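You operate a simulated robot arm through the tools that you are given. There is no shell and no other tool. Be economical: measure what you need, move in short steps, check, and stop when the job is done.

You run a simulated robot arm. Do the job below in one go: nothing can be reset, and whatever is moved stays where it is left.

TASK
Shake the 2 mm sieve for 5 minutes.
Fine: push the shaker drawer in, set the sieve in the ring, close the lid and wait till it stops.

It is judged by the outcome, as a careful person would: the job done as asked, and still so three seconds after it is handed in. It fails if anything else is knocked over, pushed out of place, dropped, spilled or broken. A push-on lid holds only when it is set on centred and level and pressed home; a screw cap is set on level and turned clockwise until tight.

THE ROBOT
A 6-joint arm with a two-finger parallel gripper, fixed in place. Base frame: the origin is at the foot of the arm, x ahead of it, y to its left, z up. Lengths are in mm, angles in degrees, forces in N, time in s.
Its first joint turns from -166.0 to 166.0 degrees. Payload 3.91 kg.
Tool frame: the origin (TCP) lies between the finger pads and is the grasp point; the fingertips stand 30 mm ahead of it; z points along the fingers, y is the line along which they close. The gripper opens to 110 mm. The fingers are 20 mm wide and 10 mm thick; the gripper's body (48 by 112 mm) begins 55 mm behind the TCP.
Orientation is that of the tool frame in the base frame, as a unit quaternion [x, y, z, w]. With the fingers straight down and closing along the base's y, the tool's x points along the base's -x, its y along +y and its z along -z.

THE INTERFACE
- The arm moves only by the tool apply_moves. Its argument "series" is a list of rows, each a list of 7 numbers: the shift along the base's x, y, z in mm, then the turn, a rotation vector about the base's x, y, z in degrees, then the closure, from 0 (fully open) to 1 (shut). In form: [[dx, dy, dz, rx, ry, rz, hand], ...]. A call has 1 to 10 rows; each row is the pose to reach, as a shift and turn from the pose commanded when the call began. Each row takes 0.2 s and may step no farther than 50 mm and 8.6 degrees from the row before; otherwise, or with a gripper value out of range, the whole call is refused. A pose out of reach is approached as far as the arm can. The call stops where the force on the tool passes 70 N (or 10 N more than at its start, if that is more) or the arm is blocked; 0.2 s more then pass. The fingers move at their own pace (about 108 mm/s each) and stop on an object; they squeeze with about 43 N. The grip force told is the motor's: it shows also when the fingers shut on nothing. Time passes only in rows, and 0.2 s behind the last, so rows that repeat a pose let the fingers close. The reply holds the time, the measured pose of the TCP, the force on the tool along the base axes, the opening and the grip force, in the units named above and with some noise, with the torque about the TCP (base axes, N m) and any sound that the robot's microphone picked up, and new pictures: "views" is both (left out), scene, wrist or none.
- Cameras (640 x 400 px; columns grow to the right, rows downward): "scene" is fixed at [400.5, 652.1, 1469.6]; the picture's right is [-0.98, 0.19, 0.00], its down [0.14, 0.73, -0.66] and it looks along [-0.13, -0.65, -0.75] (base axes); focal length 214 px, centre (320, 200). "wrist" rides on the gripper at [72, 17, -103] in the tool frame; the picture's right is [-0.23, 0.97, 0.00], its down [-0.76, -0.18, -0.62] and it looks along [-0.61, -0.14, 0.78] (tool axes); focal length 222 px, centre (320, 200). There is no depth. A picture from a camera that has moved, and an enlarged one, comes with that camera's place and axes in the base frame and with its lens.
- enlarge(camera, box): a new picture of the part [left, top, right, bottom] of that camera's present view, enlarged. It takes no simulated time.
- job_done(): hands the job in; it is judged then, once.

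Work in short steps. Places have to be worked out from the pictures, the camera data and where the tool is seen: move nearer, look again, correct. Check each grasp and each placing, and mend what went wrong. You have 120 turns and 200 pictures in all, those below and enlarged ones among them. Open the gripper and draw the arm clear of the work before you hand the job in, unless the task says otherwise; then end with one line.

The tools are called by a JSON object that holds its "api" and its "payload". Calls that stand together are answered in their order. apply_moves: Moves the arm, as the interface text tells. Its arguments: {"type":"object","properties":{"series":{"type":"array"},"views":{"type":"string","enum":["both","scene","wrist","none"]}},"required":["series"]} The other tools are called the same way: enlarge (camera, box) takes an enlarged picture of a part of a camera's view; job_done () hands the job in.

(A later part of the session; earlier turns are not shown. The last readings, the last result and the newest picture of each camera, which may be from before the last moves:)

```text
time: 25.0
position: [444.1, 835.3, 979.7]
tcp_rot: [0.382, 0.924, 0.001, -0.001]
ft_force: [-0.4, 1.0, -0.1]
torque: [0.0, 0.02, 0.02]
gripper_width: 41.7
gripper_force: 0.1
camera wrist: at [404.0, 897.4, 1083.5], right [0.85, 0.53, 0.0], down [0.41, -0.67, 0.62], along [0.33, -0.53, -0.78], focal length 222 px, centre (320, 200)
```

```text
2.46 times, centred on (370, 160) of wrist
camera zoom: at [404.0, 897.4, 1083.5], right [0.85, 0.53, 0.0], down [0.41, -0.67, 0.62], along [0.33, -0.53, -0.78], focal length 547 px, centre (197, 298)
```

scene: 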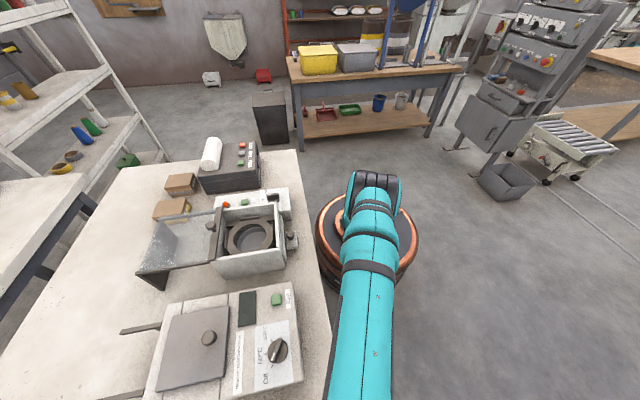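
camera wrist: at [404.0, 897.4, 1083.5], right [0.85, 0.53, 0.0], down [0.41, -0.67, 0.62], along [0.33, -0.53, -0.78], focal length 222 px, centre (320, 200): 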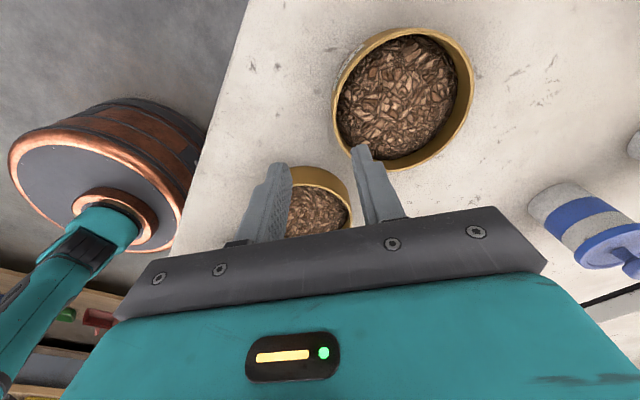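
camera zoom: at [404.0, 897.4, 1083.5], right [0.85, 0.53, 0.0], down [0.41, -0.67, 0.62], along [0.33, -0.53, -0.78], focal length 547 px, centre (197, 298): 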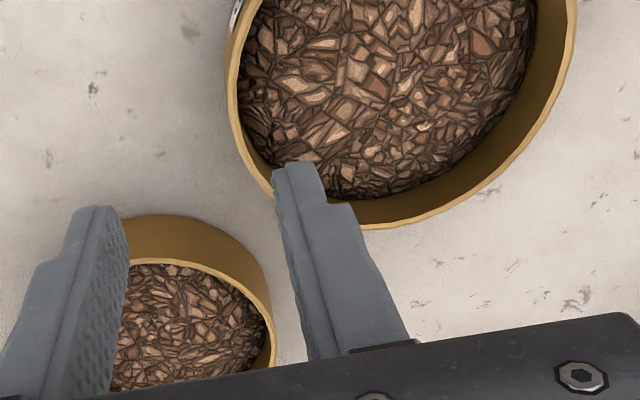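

Correcting for perspective, the sieve centre is (496, 882.5, 886), so the pinch point is (455, 841). I shift there and lower to just above the rim.

{"api": "apply_moves", "payload": {"series": [[11, 6, -20, 0, 0, 0, 0.62], [11, 6, -40, 0, 0, 0, 0.62], [11, 6, -54, 0, 0, 0, 0.62], [11, 6, -54, 0, 0, 0, 0.62]], "views": "wrist"}}

{"api": "enlarge", "payload": {"camera": "wrist", "box": [240, 60, 480, 240]}}

```text
time: 26.0
position: [455.4, 841.9, 927.4]
tcp_rot: [0.383, 0.924, 0.0, -0.001]
ft_force: [-0.6, -0.6, 1.3]
torque: [-0.02, -0.01, 0.0]
gripper_width: 41.6
gripper_force: 0.1
camera wrist: at [414.7, 903.7, 1030.4], right [0.85, 0.53, 0.0], down [0.41, -0.67, 0.62], along [0.33, -0.53, -0.78], focal length 222 px, centre (320, 200)
```

wrist: 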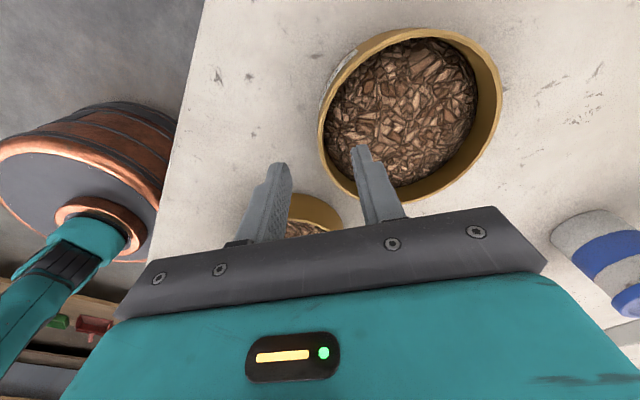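

```text
2.22 times, centred on (360, 150) of wrist
camera zoom: at [414.7, 903.7, 1030.4], right [0.85, 0.53, 0.0], down [0.41, -0.67, 0.62], along [0.33, -0.53, -0.78], focal length 494 px, centre (231, 311)
```

zoom: 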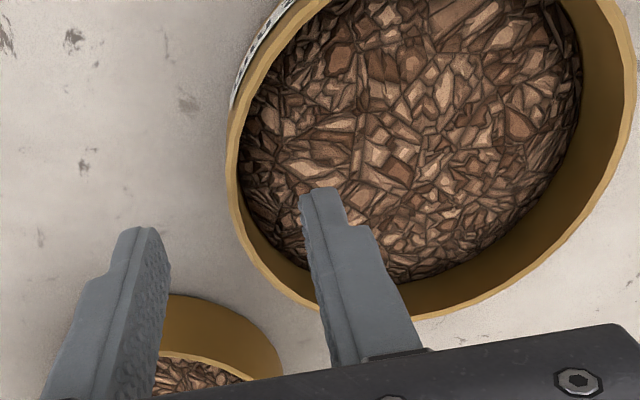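

The fingers straddle the rim. Lowering so the tips are ~10 mm below the rim, then closing gently.

{"api": "apply_moves", "payload": {"series": [[0, 0, -10, 0, 0, 0, 0.62], [0, 0, -16, 0, 0, 0, 0.62], [0, 0, -21, 0, 0, 0, 0.62], [0, 0, -21, 0, 0, 0, 0.75], [0, 0, -21, 0, 0, 0, 0.85]], "views": "wrist"}}

{"api": "enlarge", "payload": {"camera": "wrist", "box": [240, 60, 480, 240]}}

```text
time: 27.2
position: [454.5, 840.7, 907.5]
tcp_rot: [0.382, 0.924, 0.0, -0.001]
ft_force: [-0.4, -0.4, 0.7]
torque: [0.0, -0.07, -0.01]
gripper_width: 16.6
gripper_force: 0.1
camera wrist: at [414.5, 903.2, 1010.3], right [0.85, 0.53, 0.0], down [0.41, -0.67, 0.62], along [0.33, -0.53, -0.78], focal length 222 px, centre (320, 200)
```

wrist: 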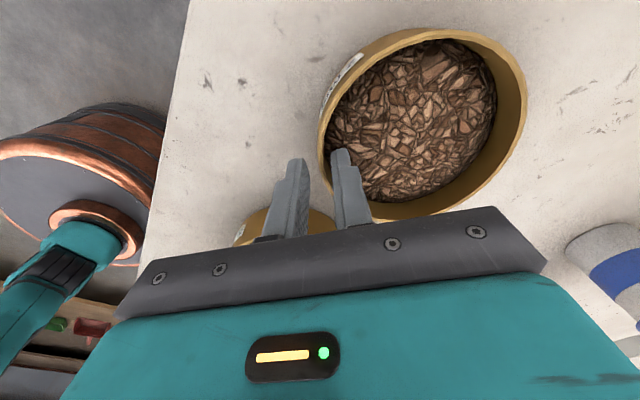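

```text
2.22 times, centred on (360, 150) of wrist
camera zoom: at [414.5, 903.2, 1010.3], right [0.85, 0.53, 0.0], down [0.41, -0.67, 0.62], along [0.33, -0.53, -0.78], focal length 494 px, centre (231, 311)
```

zoom: 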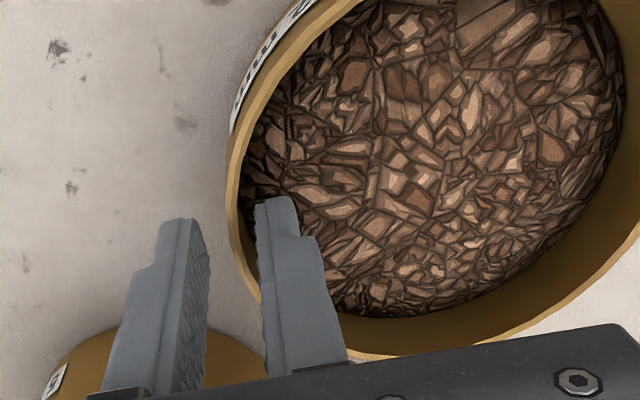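

The rim sits nearer the inner finger; I shift +4,+4 mm to centre it, go 2.5 mm deeper, and close fully.

{"api": "apply_moves", "payload": {"series": [[4, 4, 0, 0, 0, 0, 0.85], [4, 4, -2.5, 0, 0, 0, 0.85], [4, 4, -2.5, 0, 0, 0, 1], [4, 4, -2.5, 0, 0, 0, 1], [4, 4, -2.5, 0, 0, 0, 1]], "views": "wrist"}}

{"api": "enlarge", "payload": {"camera": "wrist", "box": [240, 60, 480, 240]}}

```text
time: 28.4
position: [459.2, 844.1, 905.3]
tcp_rot: [0.382, 0.924, 0.0, 0.0]
ft_force: [-0.3, -0.2, -0.6]
torque: [-0.05, 0.04, -0.01]
gripper_width: 5.6
gripper_force: 42.6
camera wrist: at [418.6, 907.1, 1007.9], right [0.85, 0.53, 0.0], down [0.41, -0.66, 0.62], along [0.33, -0.53, -0.78], focal length 222 px, centre (320, 200)
```

wrist: 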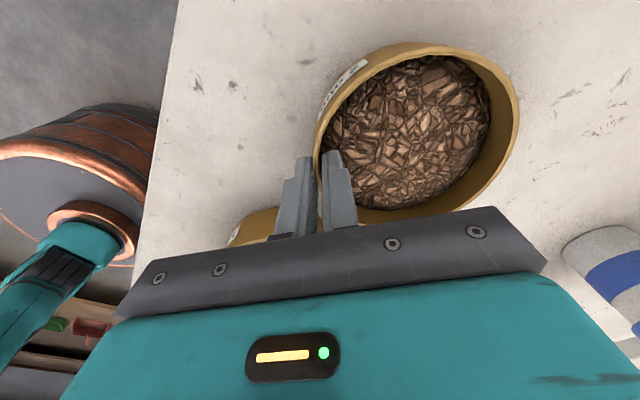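

```text
2.22 times, centred on (360, 150) of wrist
camera zoom: at [418.6, 907.1, 1007.9], right [0.85, 0.53, 0.0], down [0.41, -0.66, 0.62], along [0.33, -0.53, -0.78], focal length 494 px, centre (231, 311)
```

zoom: 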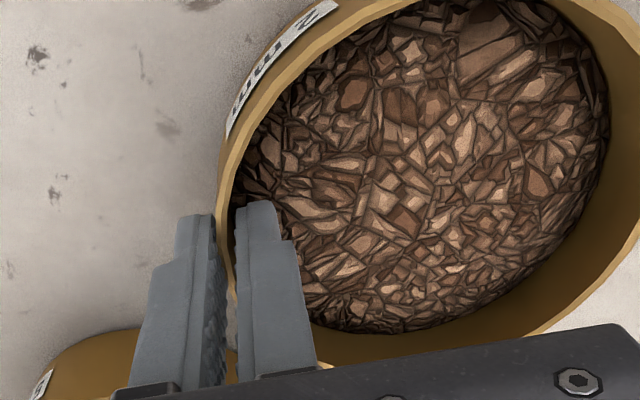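

Wall gripped (5.6 mm, 43 N). Lifting slowly and checking for tilt.

{"api": "apply_moves", "payload": {"series": [[0, 0, 3, 0, 0, 0, 1], [0, 0, 8, 0, 0, 0, 1], [0, 0, 16, 0, 0, 0, 1], [0, 0, 25, 0, 0, 0, 1], [0, 0, 25, 0, 0, 0, 1]], "views": "wrist"}}

{"api": "enlarge", "payload": {"camera": "wrist", "box": [240, 20, 540, 240]}}

```text
time: 29.6
position: [460.1, 845.6, 930.1]
tcp_rot: [0.383, 0.924, 0.001, 0.0]
ft_force: [-0.2, 0.5, -0.6]
torque: [0.0, -0.01, 0.03]
gripper_width: 0.0
gripper_force: 37.9
camera wrist: at [418.7, 906.9, 1033.3], right [0.85, 0.53, 0.0], down [0.41, -0.67, 0.62], along [0.33, -0.53, -0.78], focal length 222 px, centre (320, 200)
```

wrist: 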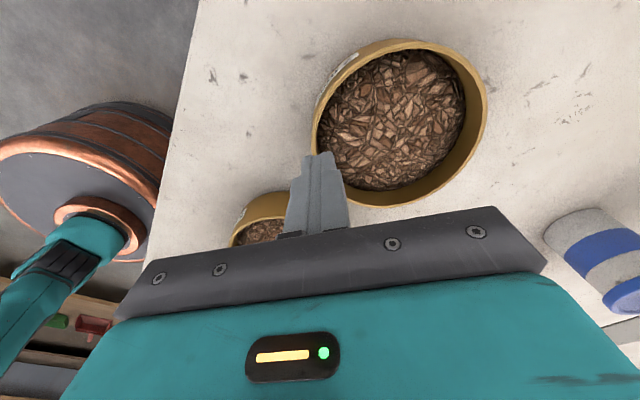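

```text
1.82 times, centred on (390, 130) of wrist
camera zoom: at [418.7, 906.9, 1033.3], right [0.85, 0.53, 0.0], down [0.41, -0.67, 0.62], along [0.33, -0.53, -0.78], focal length 404 px, centre (193, 327)
```

zoom: 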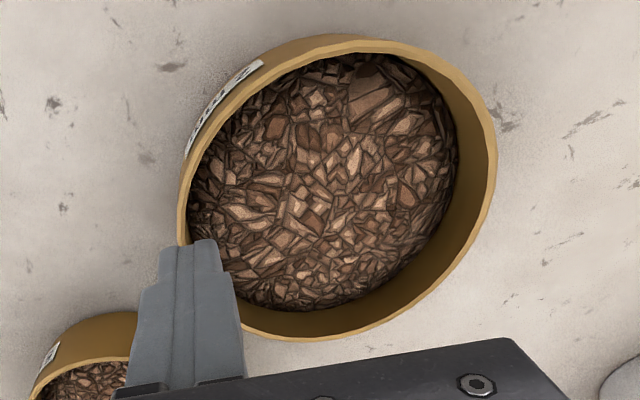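

It slipped off at the rim; the sieve is still standing as before. The rim is evidently lower than thought (~880), so I reopen and go deeper, watching the force.

{"api": "apply_moves", "payload": {"series": [[-0.5, -1, 0, 0, 0, 0, 0.8], [-0.5, -1, 0, 0, 0, 0, 0.8], [-0.5, -1, -10, 0, 0, 0, 0.8], [-0.5, -1, -18, 0, 0, 0, 0.8], [-0.5, -1, -24, 0, 0, 0, 0.8], [-0.5, -1, -27, 0, 0, 0, 0.8], [-0.5, -1, -29, 0, 0, 0, 0.8], [-0.5, -1, -29, 0, 0, 0, 0.8]], "views": "wrist"}}

{"api": "enlarge", "payload": {"camera": "wrist", "box": [250, 100, 430, 240]}}

```text
time: 31.4
position: [458.0, 844.2, 901.6]
tcp_rot: [0.383, 0.924, 0.001, -0.001]
ft_force: [0.4, 0.1, 0.1]
torque: [-0.02, -0.01, 0.0]
gripper_width: 22.0
gripper_force: 0.1
camera wrist: at [418.1, 906.1, 1004.0], right [0.85, 0.53, 0.0], down [0.41, -0.67, 0.62], along [0.33, -0.53, -0.78], focal length 222 px, centre (320, 200)
```

wrist: 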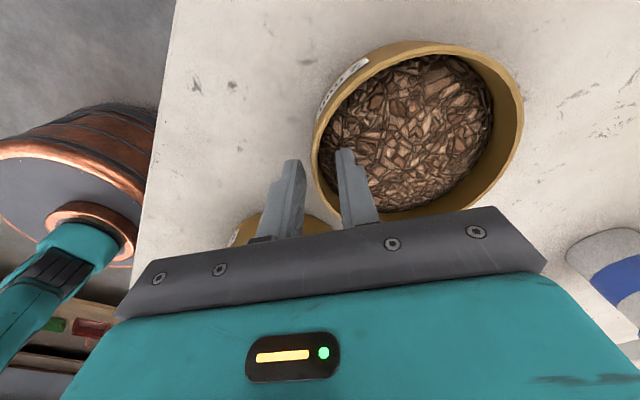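

```text
2.86 times, centred on (340, 170) of wrist
camera zoom: at [418.1, 906.1, 1004.0], right [0.85, 0.53, 0.0], down [0.41, -0.67, 0.62], along [0.33, -0.53, -0.78], focal length 635 px, centre (263, 286)
```

zoom: 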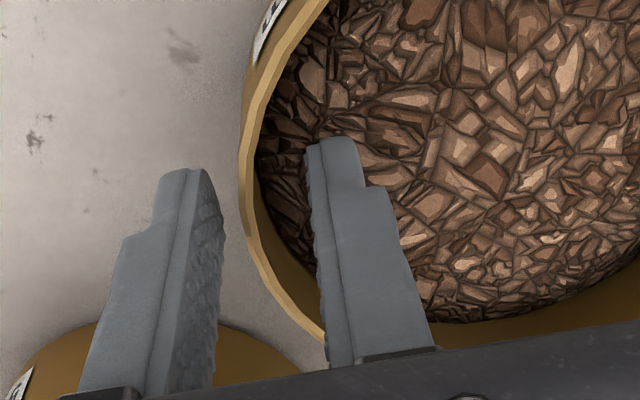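

No contact yet with tips at z≈872. Going another 5 mm down, then closing.

{"api": "apply_moves", "payload": {"series": [[1, 1, -2, 0, 0, 0, 0.8], [1, 1, -4, 0, 0, 0, 0.8], [1, 1, -5, 0, 0, 0, 0.8], [1, 1, -5, 0, 0, 0, 0.8]], "views": "none"}}

```text
time: 32.4
position: [459.4, 845.4, 895.2]
tcp_rot: [0.384, 0.924, 0.0, -0.001]
ft_force: [-0.6, -0.4, -0.6]
torque: [0.0, 0.0, 0.01]
gripper_width: 21.9
gripper_force: 0.0
```

Still free. Closing here and lifting 6 mm as a test.

{"api": "apply_moves", "payload": {"series": [[0, 0, 0, 0, 0, 0, 1], [0, 0, 0, 0, 0, 0, 1], [0, 0, 0, 0, 0, 0, 1], [0, 0, 3, 0, 0, 0, 1], [0, 0, 6, 0, 0, 0, 1], [0, 0, 6, 0, 0, 0, 1]], "views": "wrist"}}

{"api": "enlarge", "payload": {"camera": "wrist", "box": [240, 20, 540, 240]}}

```text
time: 33.8
position: [460.5, 846.2, 901.5]
tcp_rot: [0.384, 0.923, 0.0, -0.001]
ft_force: [-0.3, -0.2, -1.1]
torque: [-0.05, 0.02, -0.01]
gripper_width: 5.2
gripper_force: 42.9
camera wrist: at [419.4, 907.9, 1004.3], right [0.85, 0.53, 0.0], down [0.41, -0.66, 0.62], along [0.33, -0.53, -0.78], focal length 222 px, centre (320, 200)
```

wrist: 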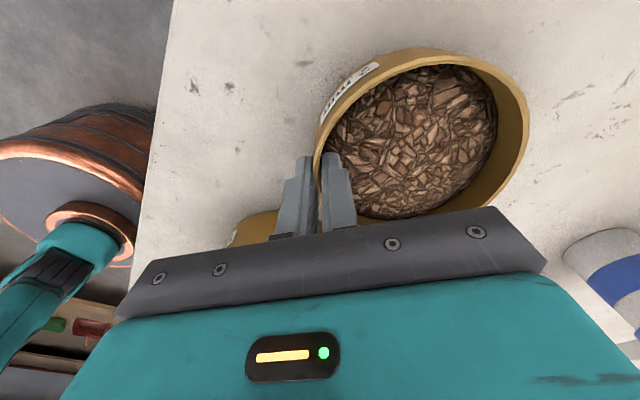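

```text
1.82 times, centred on (390, 130) of wrist
camera zoom: at [419.4, 907.9, 1004.3], right [0.85, 0.53, 0.0], down [0.41, -0.66, 0.62], along [0.33, -0.53, -0.78], focal length 404 px, centre (193, 327)
```

zoom: 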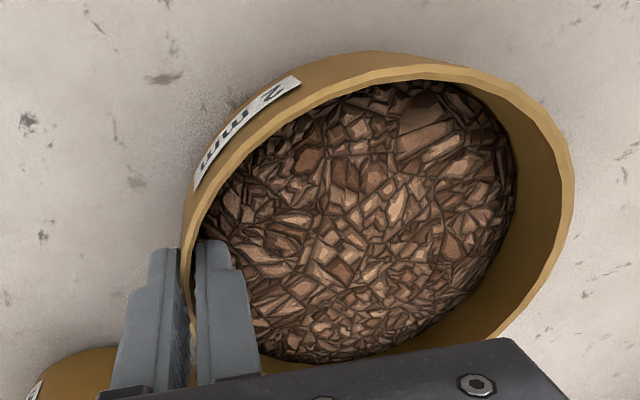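

Grip holds at 5.2 mm. I lift another 5 mm to see whether the sieve rises with the hand or pivots.

{"api": "apply_moves", "payload": {"series": [[0, 0, 2, 0, 0, 0, 1], [0, 0, 5, 0, 0, 0, 1], [0, 0, 5, 0, 0, 0, 1]], "views": "wrist"}}

{"api": "enlarge", "payload": {"camera": "wrist", "box": [240, 20, 540, 240]}}

```text
time: 34.6
position: [460.7, 845.0, 906.3]
tcp_rot: [0.383, 0.924, 0.001, -0.001]
ft_force: [-0.1, -0.2, -1.0]
torque: [-0.04, 0.05, 0.01]
gripper_width: 4.9
gripper_force: 43.2
camera wrist: at [419.3, 907.6, 1010.2], right [0.85, 0.53, 0.0], down [0.41, -0.66, 0.62], along [0.33, -0.53, -0.78], focal length 222 px, centre (320, 200)
```

wrist: 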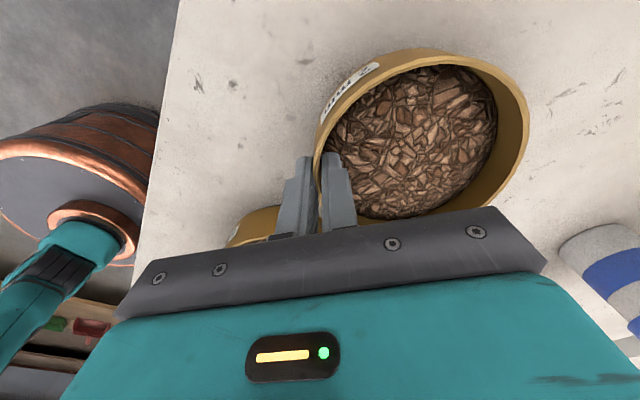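

```text
1.82 times, centred on (390, 130) of wrist
camera zoom: at [419.3, 907.6, 1010.2], right [0.85, 0.53, 0.0], down [0.41, -0.66, 0.62], along [0.33, -0.53, -0.78], focal length 404 px, centre (193, 327)
```

zoom: 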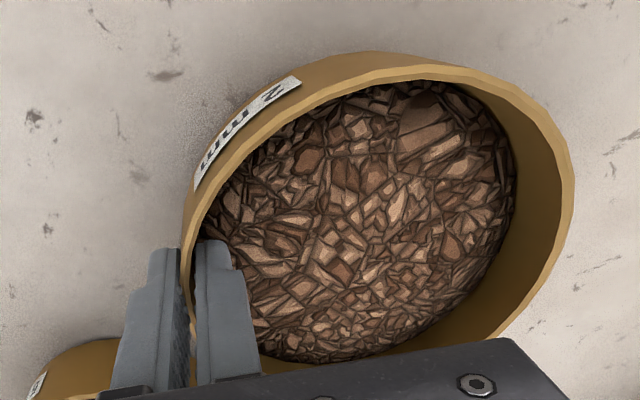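

The sieve rises rigidly with the hand, level. Continue lifting smoothly to travel height.

{"api": "apply_moves", "payload": {"series": [[0, 0, 6, 0, 0, 0, 1], [0, 0, 14, 0, 0, 0, 1], [0, 0, 24, 0, 0, 0, 1], [0, 0, 36, 0, 0, 0, 1], [0, 0, 50, 0, 0, 0, 1], [0, 0, 64, 0, 0, 0, 1], [0, 0, 78, 0, 0, 0, 1], [0, 0, 90, 0, 0, 0, 1], [0, 0, 100, 0, 0, 0, 1], [0, 0, 106, 0, 0, 0, 1]], "views": "wrist"}}

```text
time: 36.8
position: [459.0, 844.2, 1011.8]
tcp_rot: [0.383, 0.924, 0.001, -0.001]
ft_force: [-1.0, 0.6, -1.1]
torque: [-0.03, 0.02, 0.02]
gripper_width: 5.0
gripper_force: 42.9
camera wrist: at [419.2, 906.8, 1116.3], right [0.85, 0.53, 0.0], down [0.41, -0.67, 0.62], along [0.33, -0.53, -0.78], focal length 222 px, centre (320, 200)
```

wrist: 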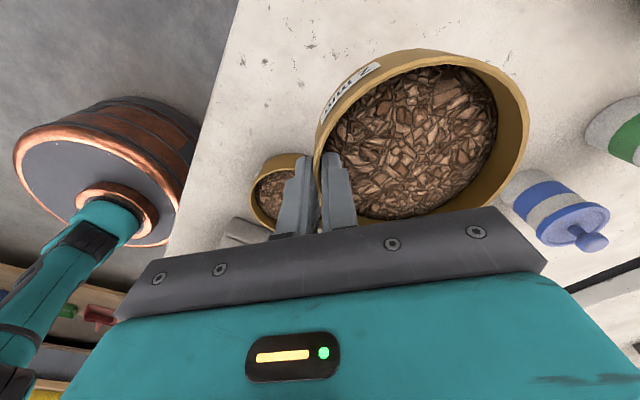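

Stable grip, about 1.1 N of load. Carrying it towards the shaker with gentle speed.

{"api": "apply_moves", "payload": {"series": [[0, -8, 8, 0, 0, 0, 1], [0, -26, 18, 0, 0, 0, 1], [0, -56, 30, 0, 0, 0, 1], [0, -92, 40, 0, 0, 0, 1], [0, -130, 45, 0, 0, 0, 1], [0, -168, 45, 0, 0, 0, 1], [0, -206, 45, 0, 0, 0, 1], [0, -240, 45, 0, 0, 0, 1], [0, -265, 45, 0, 0, 0, 1], [0, -280, 45, 0, 0, 0, 1]], "views": "none"}}

{"api": "apply_moves", "payload": {"series": [[2, -8, 0, 0, 0, 0, 1], [5, -28, 0, 0, 0, 0, 1], [10, -60, 0, 0, 0, 0, 1], [15, -98, 0, 0, 0, 0, 1], [20, -138, 0, 0, 0, 0, 1], [25, -178, 0, 0, 0, 0, 1], [30, -218, 0, 0, 0, 0, 1], [34, -252, 0, 0, 0, 0, 1], [37, -280, 0, 0, 0, 0, 1], [38, -296, 0, 0, 0, 0, 1]], "views": "both"}}

```text
time: 39.0
position: [460.8, 565.0, 1056.1]
tcp_rot: [0.383, 0.924, 0.001, -0.001]
ft_force: [0.1, 0.0, -2.3]
torque: [-0.07, 0.08, -0.01]
gripper_width: 4.7
gripper_force: 43.3
```

```text
time: 41.2
position: [497.5, 269.0, 1056.9]
tcp_rot: [0.382, 0.924, 0.001, -0.001]
ft_force: [-0.4, 0.4, -2.3]
torque: [-0.06, 0.05, 0.02]
gripper_width: 4.8
gripper_force: 42.6
camera wrist: at [456.6, 331.3, 1161.0], right [0.85, 0.53, 0.0], down [0.41, -0.66, 0.62], along [0.33, -0.53, -0.78], focal length 222 px, centre (320, 200)
```

scene: 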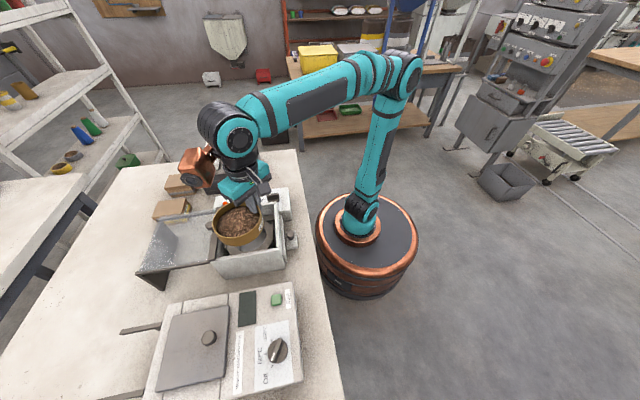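
wrist: 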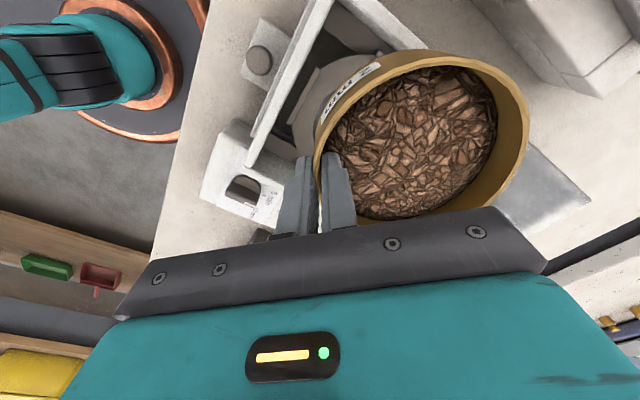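

Holding steady. Shifting over the ring centre and zooming to verify alignment.

{"api": "apply_moves", "payload": {"series": [[1, -10, 0, 0, 0, 0, 1], [2, -24, 0, 0, 0, 0, 1], [3, -34, -10, 0, 0, 0, 1], [3, -34, -20, 0, 0, 0, 1], [3, -34, -20, 0, 0, 0, 1]], "views": "wrist"}}

{"api": "enlarge", "payload": {"camera": "scene", "box": [190, 160, 310, 280]}}

```text
time: 42.4
position: [501.5, 235.4, 1035.4]
tcp_rot: [0.383, 0.924, 0.001, 0.0]
ft_force: [0.0, -0.8, -1.3]
torque: [-0.03, 0.03, 0.02]
gripper_width: 4.8
gripper_force: 43.9
camera wrist: at [460.4, 296.6, 1140.2], right [0.85, 0.53, 0.0], down [0.41, -0.67, 0.62], along [0.33, -0.53, -0.78], focal length 222 px, centre (320, 200)
```

wrist: 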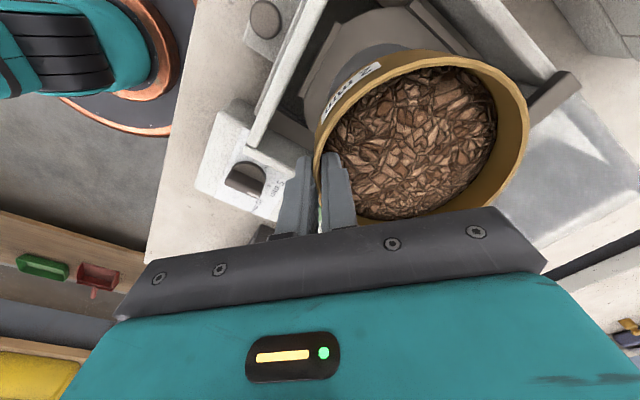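

```text
3.33 times, centred on (250, 220) of scene
camera zoom: at [400.5, 652.1, 1469.6], right [-0.98, 0.19, 0.0], down [0.14, 0.73, -0.66], along [-0.13, -0.65, -0.75], focal length 715 px, centre (553, 133)
```

zoom: 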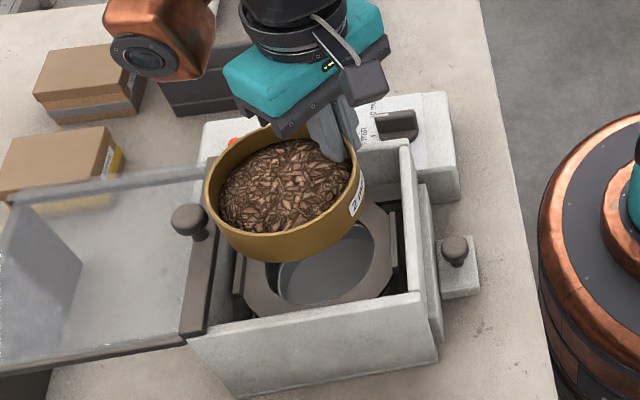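

Sieve centre ≈(541, 275), ring (540, 275): aligned. Lowering into the box to just above the ring.

{"api": "apply_moves", "payload": {"series": [[-1.5, 0, -10, 0, 0, 0, 1], [-1.5, 0, -22, 0, 0, 0, 1], [-1.5, 0, -34, 0, 0, 0, 1], [-1.5, 0, -46, 0, 0, 0, 1], [-1.5, 0, -55, 0, 0, 0, 1], [-1.5, 0, -62, 0, 0, 0, 1]], "views": "both"}}

{"api": "enlarge", "payload": {"camera": "scene", "box": [190, 180, 310, 280]}}

{"api": "enlarge", "payload": {"camera": "wrist", "box": [240, 0, 560, 240]}}

```text
time: 43.8
position: [499.5, 235.7, 977.2]
tcp_rot: [0.383, 0.924, 0.002, 0.001]
ft_force: [0.0, -1.1, 15.7]
torque: [-0.42, -0.85, 0.02]
gripper_width: 4.5
gripper_force: 42.5
camera wrist: at [458.9, 297.8, 1080.3], right [0.85, 0.53, 0.0], down [0.41, -0.67, 0.62], along [0.33, -0.53, -0.78], focal length 222 px, centre (320, 200)
```

scene: 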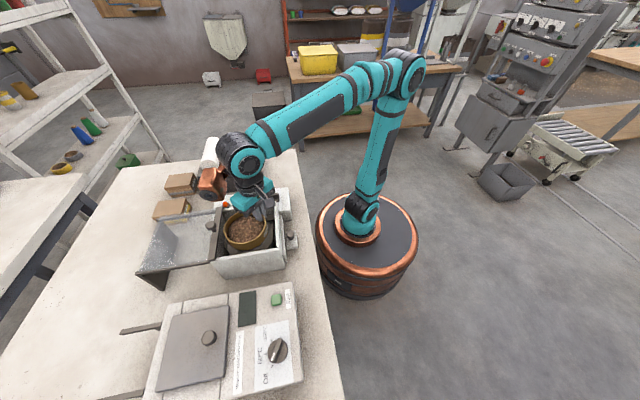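
wrist: 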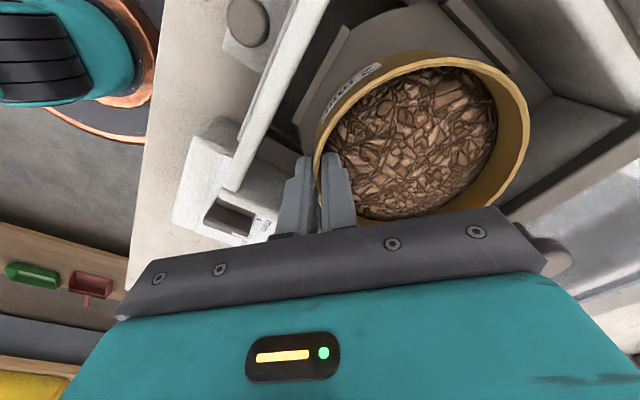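

```text
4.00 times, centred on (250, 230) of scene
camera zoom: at [400.5, 652.1, 1469.6], right [-0.98, 0.19, 0.0], down [0.14, 0.73, -0.66], along [-0.13, -0.65, -0.75], focal length 858 px, centre (600, 80)
```

zoom: 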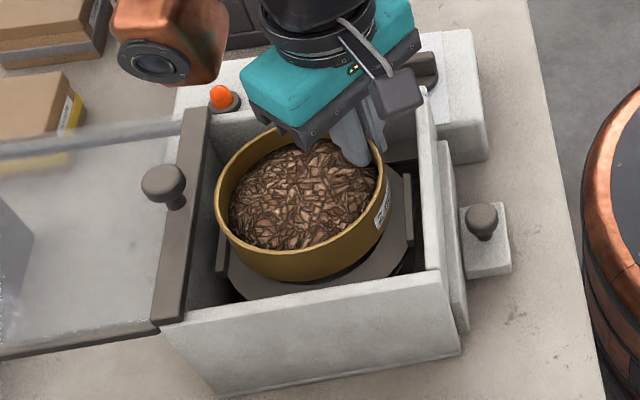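

```text
1.67 times, centred on (400, 120) of wrist
camera zoom: at [458.9, 297.8, 1080.3], right [0.85, 0.53, 0.0], down [0.41, -0.67, 0.62], along [0.33, -0.53, -0.78], focal length 370 px, centre (187, 333)
```

zoom: 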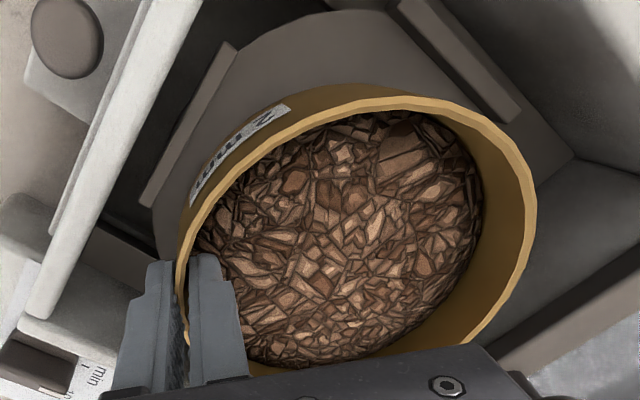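

Contact early: 16 N at about (550, 210), i.e. the sieve's edge sits on the -y tab. I lift 12 mm, shift +6 mm in y, and look again.

{"api": "apply_moves", "payload": {"series": [[0, 0, 6, 0, 0, 0, 1], [0, 0, 12, 0, 0, 0, 1], [0, 3, 12, 0, 0, 0, 1], [0, 6, 12, 0, 0, 0, 1], [0, 6, 12, 0, 0, 0, 1]], "views": "wrist"}}

{"api": "enlarge", "payload": {"camera": "scene", "box": [200, 180, 300, 270]}}

{"api": "enlarge", "payload": {"camera": "wrist", "box": [240, 0, 560, 240]}}

```text
time: 45.0
position: [500.5, 241.3, 987.0]
tcp_rot: [0.383, 0.924, 0.001, 0.0]
ft_force: [-0.5, 0.0, -0.8]
torque: [-0.06, 0.05, 0.01]
gripper_width: 4.6
gripper_force: 43.1
camera wrist: at [459.0, 303.2, 1090.8], right [0.85, 0.53, 0.0], down [0.41, -0.67, 0.62], along [0.33, -0.53, -0.78], focal length 222 px, centre (320, 200)
```

wrist: 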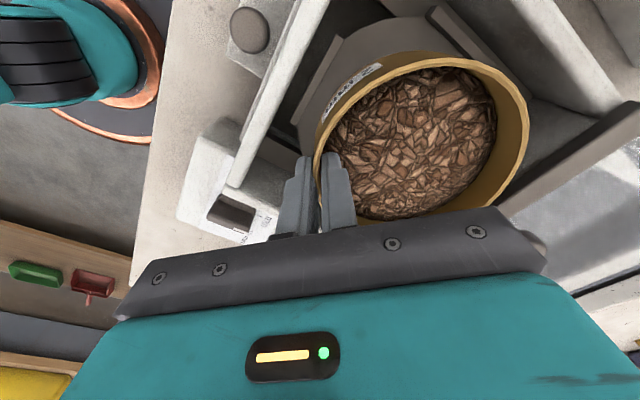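

```text
4.44 times, centred on (250, 225) of scene
camera zoom: at [400.5, 652.1, 1469.6], right [-0.98, 0.19, 0.0], down [0.14, 0.73, -0.66], along [-0.13, -0.65, -0.75], focal length 953 px, centre (631, 89)
```

zoom: 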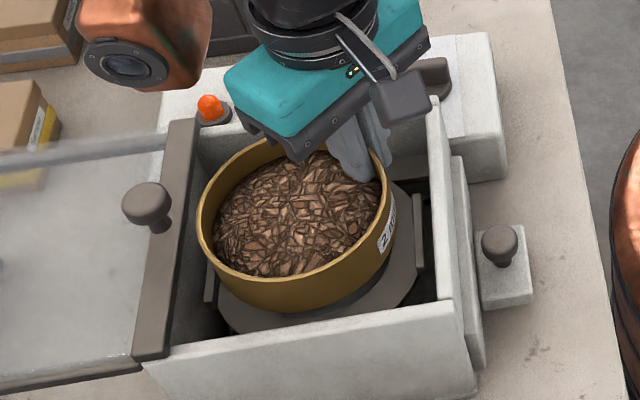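

```text
1.67 times, centred on (400, 120) of wrist
camera zoom: at [459.0, 303.2, 1090.8], right [0.85, 0.53, 0.0], down [0.41, -0.67, 0.62], along [0.33, -0.53, -0.78], focal length 370 px, centre (187, 333)
```

zoom: 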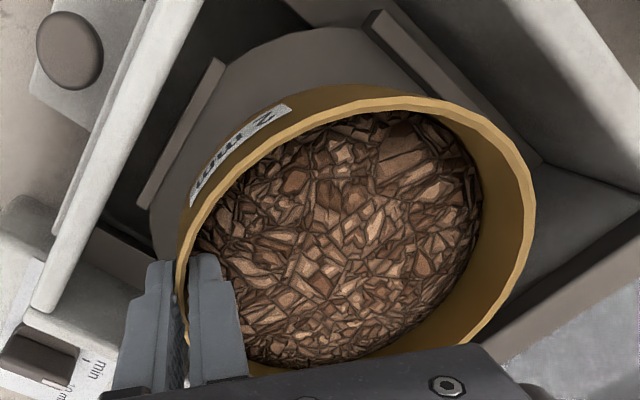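

Centre now reads ≈(538.5, 273.5) against the tabs' centre (539, 273.5). Lowering past the former contact height in small steps.

{"api": "apply_moves", "payload": {"series": [[0, 0, -4, 0, 0, 0, 1], [0, 0, -8, 0, 0, 0, 1], [0, 0, -12, 0, 0, 0, 1], [0, 0, -12, 0, 0, 0, 1]], "views": "none"}}

```text
time: 46.0
position: [500.0, 240.1, 976.2]
tcp_rot: [0.383, 0.924, 0.0, -0.001]
ft_force: [0.6, -0.1, -2.0]
torque: [-0.04, 0.05, 0.0]
gripper_width: 4.1
gripper_force: 42.9
```

Free at 976 where it was blocked before. Continue down.

{"api": "apply_moves", "payload": {"series": [[0, 0, -3, 0, 0, 0, 1], [0, 0, -5, 0, 0, 0, 1], [0, 0, -5, 0, 0, 0, 1]], "views": "none"}}

```text
time: 46.8
position: [499.9, 240.0, 970.5]
tcp_rot: [0.382, 0.924, 0.001, 0.0]
ft_force: [-0.1, -0.7, -1.7]
torque: [-0.01, 0.08, -0.03]
gripper_width: 4.6
gripper_force: 43.3
```

Still free and below the tab tops, apparently. A few more millimetres.

{"api": "apply_moves", "payload": {"series": [[0, 0, -2, 0, 0, 0, 1], [0, 0, -4, 0, 0, 0, 1], [0, 0, -4, 0, 0, 0, 1]], "views": "both"}}

{"api": "enlarge", "payload": {"camera": "scene", "box": [200, 180, 300, 270]}}

{"api": "enlarge", "payload": {"camera": "wrist", "box": [240, 0, 560, 240]}}

```text
time: 47.6
position: [498.4, 240.0, 967.3]
tcp_rot: [0.383, 0.924, 0.001, 0.0]
ft_force: [0.5, 1.2, 7.1]
torque: [0.29, 0.11, -0.03]
gripper_width: 4.4
gripper_force: 43.3
camera wrist: at [459.1, 303.1, 1070.8], right [0.85, 0.53, 0.0], down [0.41, -0.67, 0.62], along [0.33, -0.53, -0.78], focal length 222 px, centre (320, 200)
```

scene: 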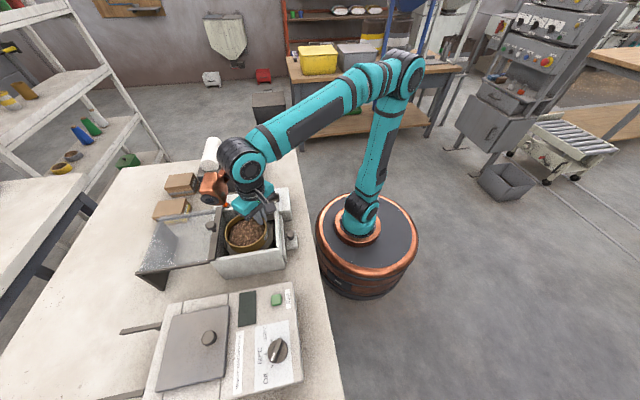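
wrist: 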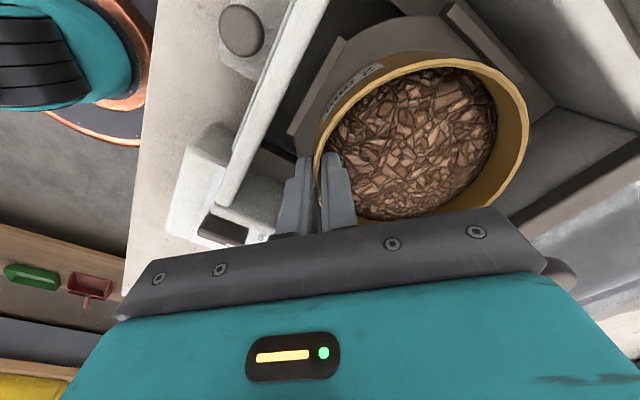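

```text
4.44 times, centred on (250, 225) of scene
camera zoom: at [400.5, 652.1, 1469.6], right [-0.98, 0.19, 0.0], down [0.14, 0.73, -0.66], along [-0.13, -0.65, -0.75], focal length 953 px, centre (631, 89)
```

zoom: 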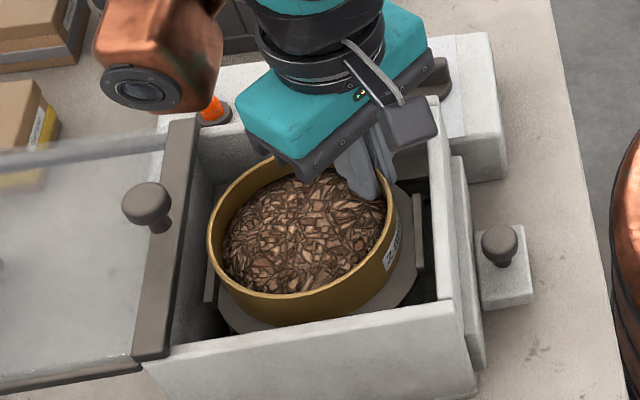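

```text
1.67 times, centred on (400, 120) of wrist
camera zoom: at [459.1, 303.1, 1070.8], right [0.85, 0.53, 0.0], down [0.41, -0.67, 0.62], along [0.33, -0.53, -0.78], focal length 370 px, centre (187, 333)
```

zoom: 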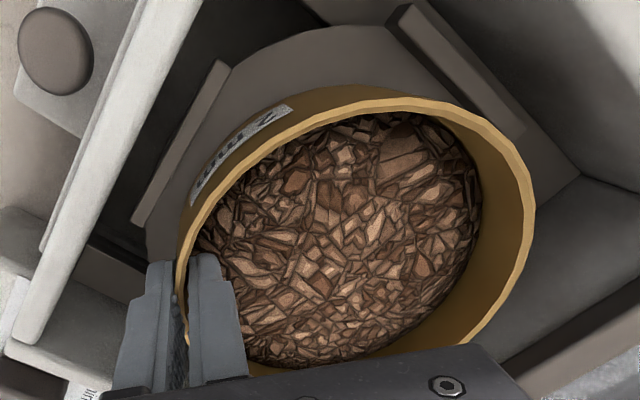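

Light contact (7 N) on the -x side of the ring, 10 mm below the tab tops, and the centre reads (539.6, 275): seated within the tabs. I open slightly to release and check.

{"api": "apply_moves", "payload": {"series": [[0, 0, 0, 0, 0, 0, 0.93], [0, 0, 0, 0, 0, 0, 0.87], [0, 0, 0, 0, 0, 0, 0.85]], "views": "wrist"}}

{"api": "enlarge", "payload": {"camera": "scene", "box": [200, 180, 300, 270]}}

{"api": "enlarge", "payload": {"camera": "wrist", "box": [240, 0, 560, 240]}}

```text
time: 48.4
position: [499.4, 241.3, 966.9]
tcp_rot: [0.383, 0.924, 0.0, 0.001]
ft_force: [-0.6, -0.6, -0.5]
torque: [-0.01, 0.0, -0.01]
gripper_width: 16.6
gripper_force: 0.0
camera wrist: at [459.2, 303.2, 1070.4], right [0.85, 0.53, 0.0], down [0.41, -0.67, 0.62], along [0.33, -0.53, -0.78], focal length 222 px, centre (320, 200)
```

wrist: 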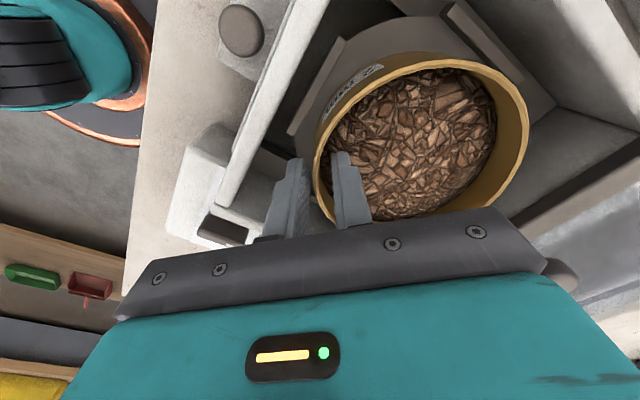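

```text
4.44 times, centred on (250, 225) of scene
camera zoom: at [400.5, 652.1, 1469.6], right [-0.98, 0.19, 0.0], down [0.14, 0.73, -0.66], along [-0.13, -0.65, -0.75], focal length 953 px, centre (631, 89)
```

zoom: 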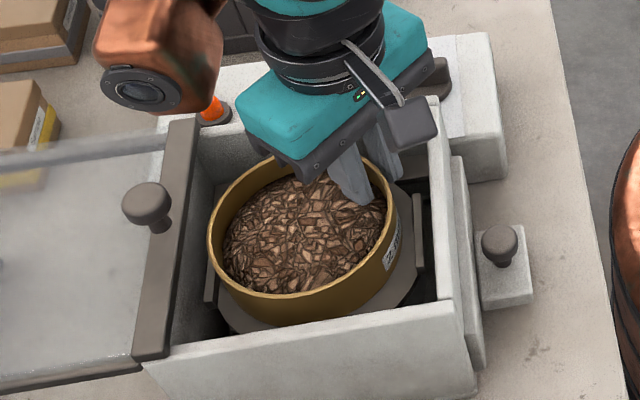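

```text
1.67 times, centred on (400, 120) of wrist
camera zoom: at [459.2, 303.2, 1070.4], right [0.85, 0.53, 0.0], down [0.41, -0.67, 0.62], along [0.33, -0.53, -0.78], focal length 370 px, centre (187, 333)
```

zoom: 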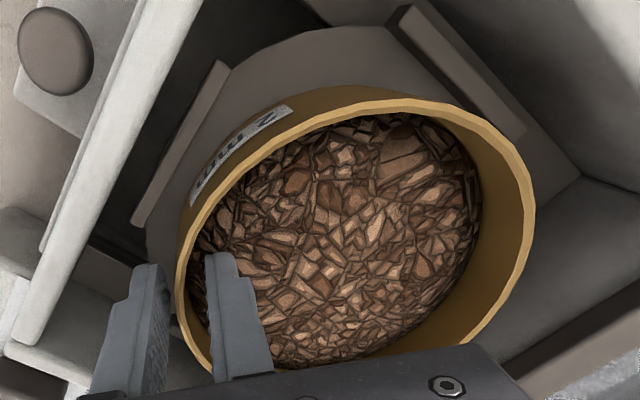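

The sieve didn't move on release, so it is resting. Withdraw straight up and inspect.

{"api": "apply_moves", "payload": {"series": [[0, 0, 5, 0, 0, 0, 0.85], [0, 0, 15, 0, 0, 0, 0.85], [0, 0, 40, 0, 0, 0, 0.85], [0, 0, 80, 0, 0, 7, 0.85], [-20, 0, 120, 0, 0, 15, 0.85], [-50, 5, 145, 0, 0, 23, 0.85], [-80, 10, 150, 0, 0, 30, 0.85], [-100, 20, 150, 0, 0, 38, 0.85], [-110, 25, 150, 0, 0, 45, 0.85]], "views": "both"}}

{"api": "enlarge", "payload": {"camera": "scene", "box": [130, 180, 310, 290]}}

{"api": "enlarge", "payload": {"camera": "wrist", "box": [220, 70, 440, 210]}}

```text
time: 50.4
position: [390.3, 266.4, 1115.2]
tcp_rot: [0.0, 1.0, -0.001, 0.0]
ft_force: [0.2, 0.9, 0.2]
torque: [0.01, 0.0, -0.02]
gripper_width: 16.2
gripper_force: 0.0
camera wrist: at [316.5, 282.7, 1219.5], right [0.23, 0.97, 0.0], down [0.76, -0.18, 0.62], along [0.61, -0.14, -0.78], focal length 222 px, centre (320, 200)
```

scene: 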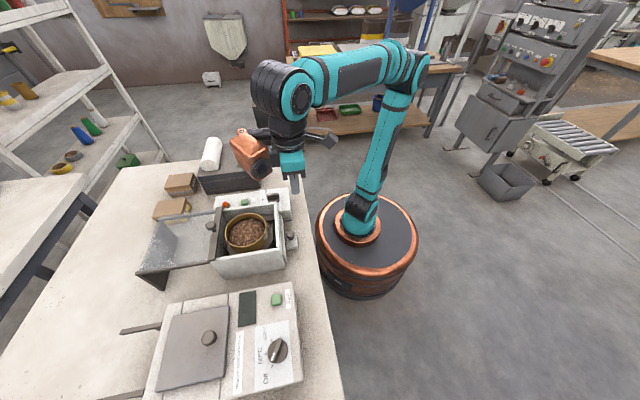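
wrist: 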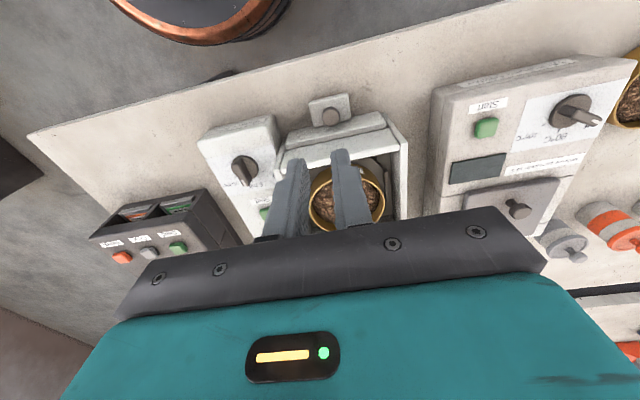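

```text
3.56 times, centred on (220, 235) of scene
camera zoom: at [400.5, 652.1, 1469.6], right [-0.98, 0.19, 0.0], down [0.14, 0.73, -0.66], along [-0.13, -0.65, -0.75], focal length 763 px, centre (676, 76)
```

zoom: 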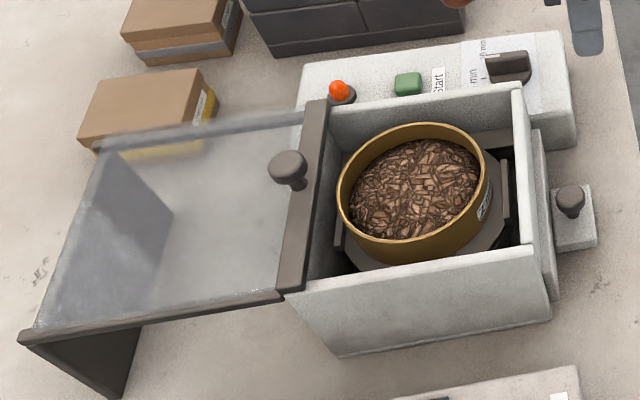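

```text
2.86 times, centred on (330, 140) of wrist
camera zoom: at [316.5, 282.7, 1219.5], right [0.23, 0.97, 0.0], down [0.76, -0.18, 0.62], along [0.61, -0.14, -0.78], focal length 635 px, centre (291, 371)
```

zoom: 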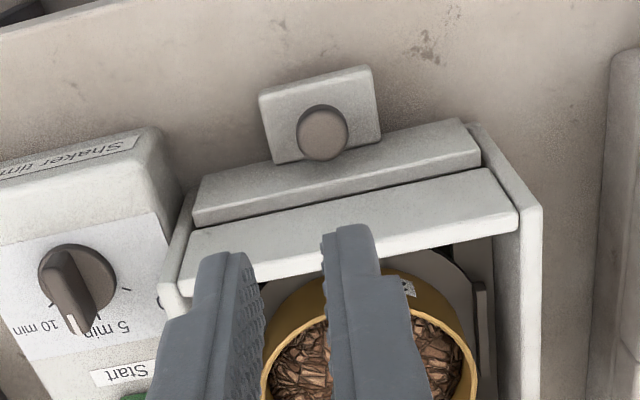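

Let me zoom tightly to verify the sieve sits level between the tabs.

{"api": "enlarge", "payload": {"camera": "scene", "box": [215, 200, 285, 260]}}

```text
6.67 times, centred on (250, 230) of scene
camera zoom: at [400.5, 652.1, 1469.6], right [-0.98, 0.19, 0.0], down [0.14, 0.73, -0.66], along [-0.13, -0.65, -0.75], focal length 1430 px, centre (787, 0)
```

zoom: 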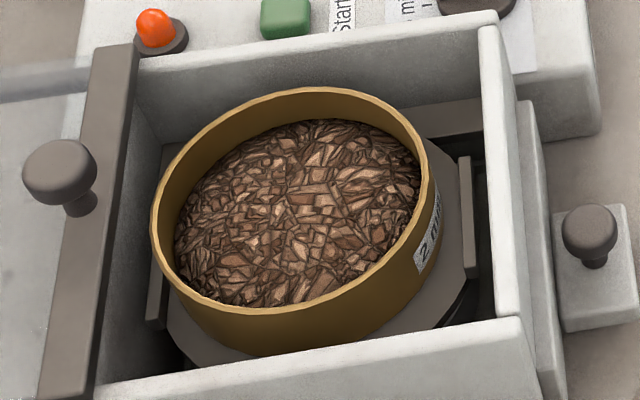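

{"api": "enlarge", "payload": {"camera": "scene", "box": [228, 208, 268, 250]}}

```text
9.52 times, centred on (248, 229) of scene
camera zoom: at [400.5, 652.1, 1469.6], right [-0.98, 0.19, 0.0], down [0.14, 0.73, -0.66], along [-0.13, -0.65, -0.75], focal length 2043 px, centre (1006, -76)
```

zoom: 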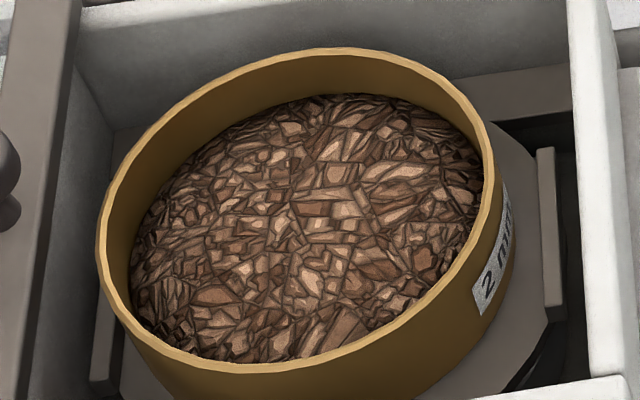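

The measured rim fits a level circle centred (541, 274) at z≈958: seated. Now the lid: knob is at about (625, 268, top 987). Moving above it with the hand half open.

{"api": "apply_moves", "payload": {"series": [[45, 0, 0, 0, 0, 0, 0.6], [90, 0, 0, 0, 0, 0, 0.55], [135, 0, 0, 0, 0, 0, 0.5], [180, 1, -10, 0, 0, 0, 0.5], [215, 2, -35, 0, 0, 0, 0.5], [235, 2, -55, 0, 0, 0, 0.5]], "views": "both"}}

{"api": "enlarge", "payload": {"camera": "wrist", "box": [220, 70, 440, 230]}}

{"api": "enlarge", "payload": {"camera": "scene", "box": [150, 160, 270, 250]}}

```text
time: 51.8
position: [624.7, 268.8, 1063.3]
tcp_rot: [0.0, 1.0, 0.001, -0.001]
ft_force: [-1.2, -0.6, 0.6]
torque: [0.01, -0.04, 0.01]
gripper_width: 55.0
gripper_force: 0.1
camera wrist: at [551.7, 284.8, 1165.7], right [0.23, 0.97, 0.0], down [0.76, -0.18, 0.62], along [0.61, -0.14, -0.78], focal length 222 px, centre (320, 200)
```

scene: 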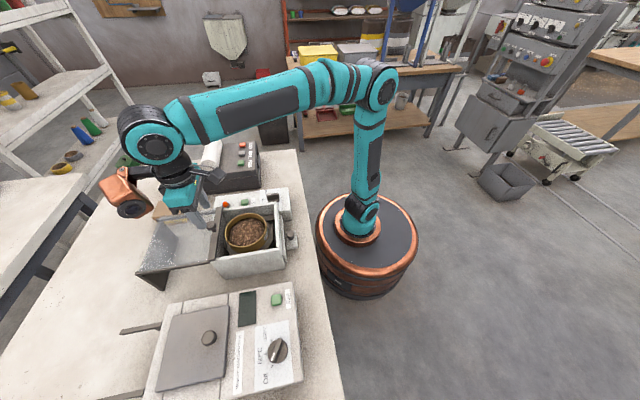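
wrist: 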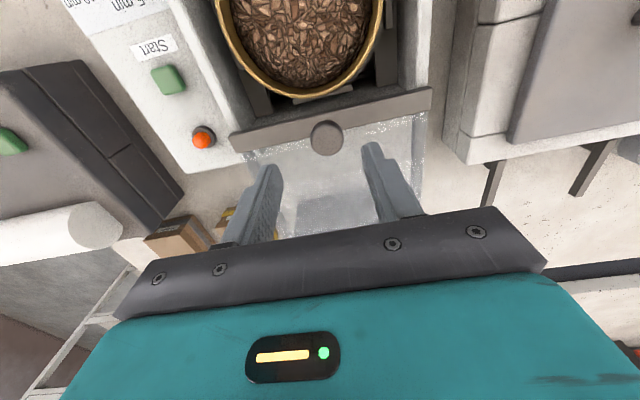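

```text
2.50 times, centred on (330, 150) of wrist
camera zoom: at [551.7, 284.8, 1165.7], right [0.23, 0.97, 0.0], down [0.76, -0.18, 0.62], along [0.61, -0.14, -0.78], focal length 555 px, centre (295, 325)
```

zoom: 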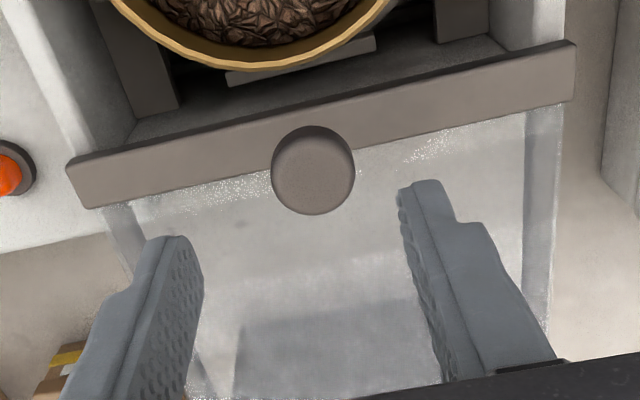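

```text
4.44 times, centred on (210, 205) of scene
camera zoom: at [400.5, 652.1, 1469.6], right [-0.98, 0.19, 0.0], down [0.14, 0.73, -0.66], along [-0.13, -0.65, -0.75], focal length 953 px, centre (809, 178)
```

zoom: 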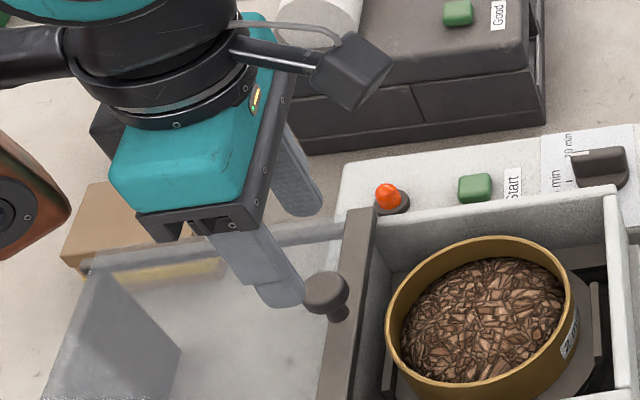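

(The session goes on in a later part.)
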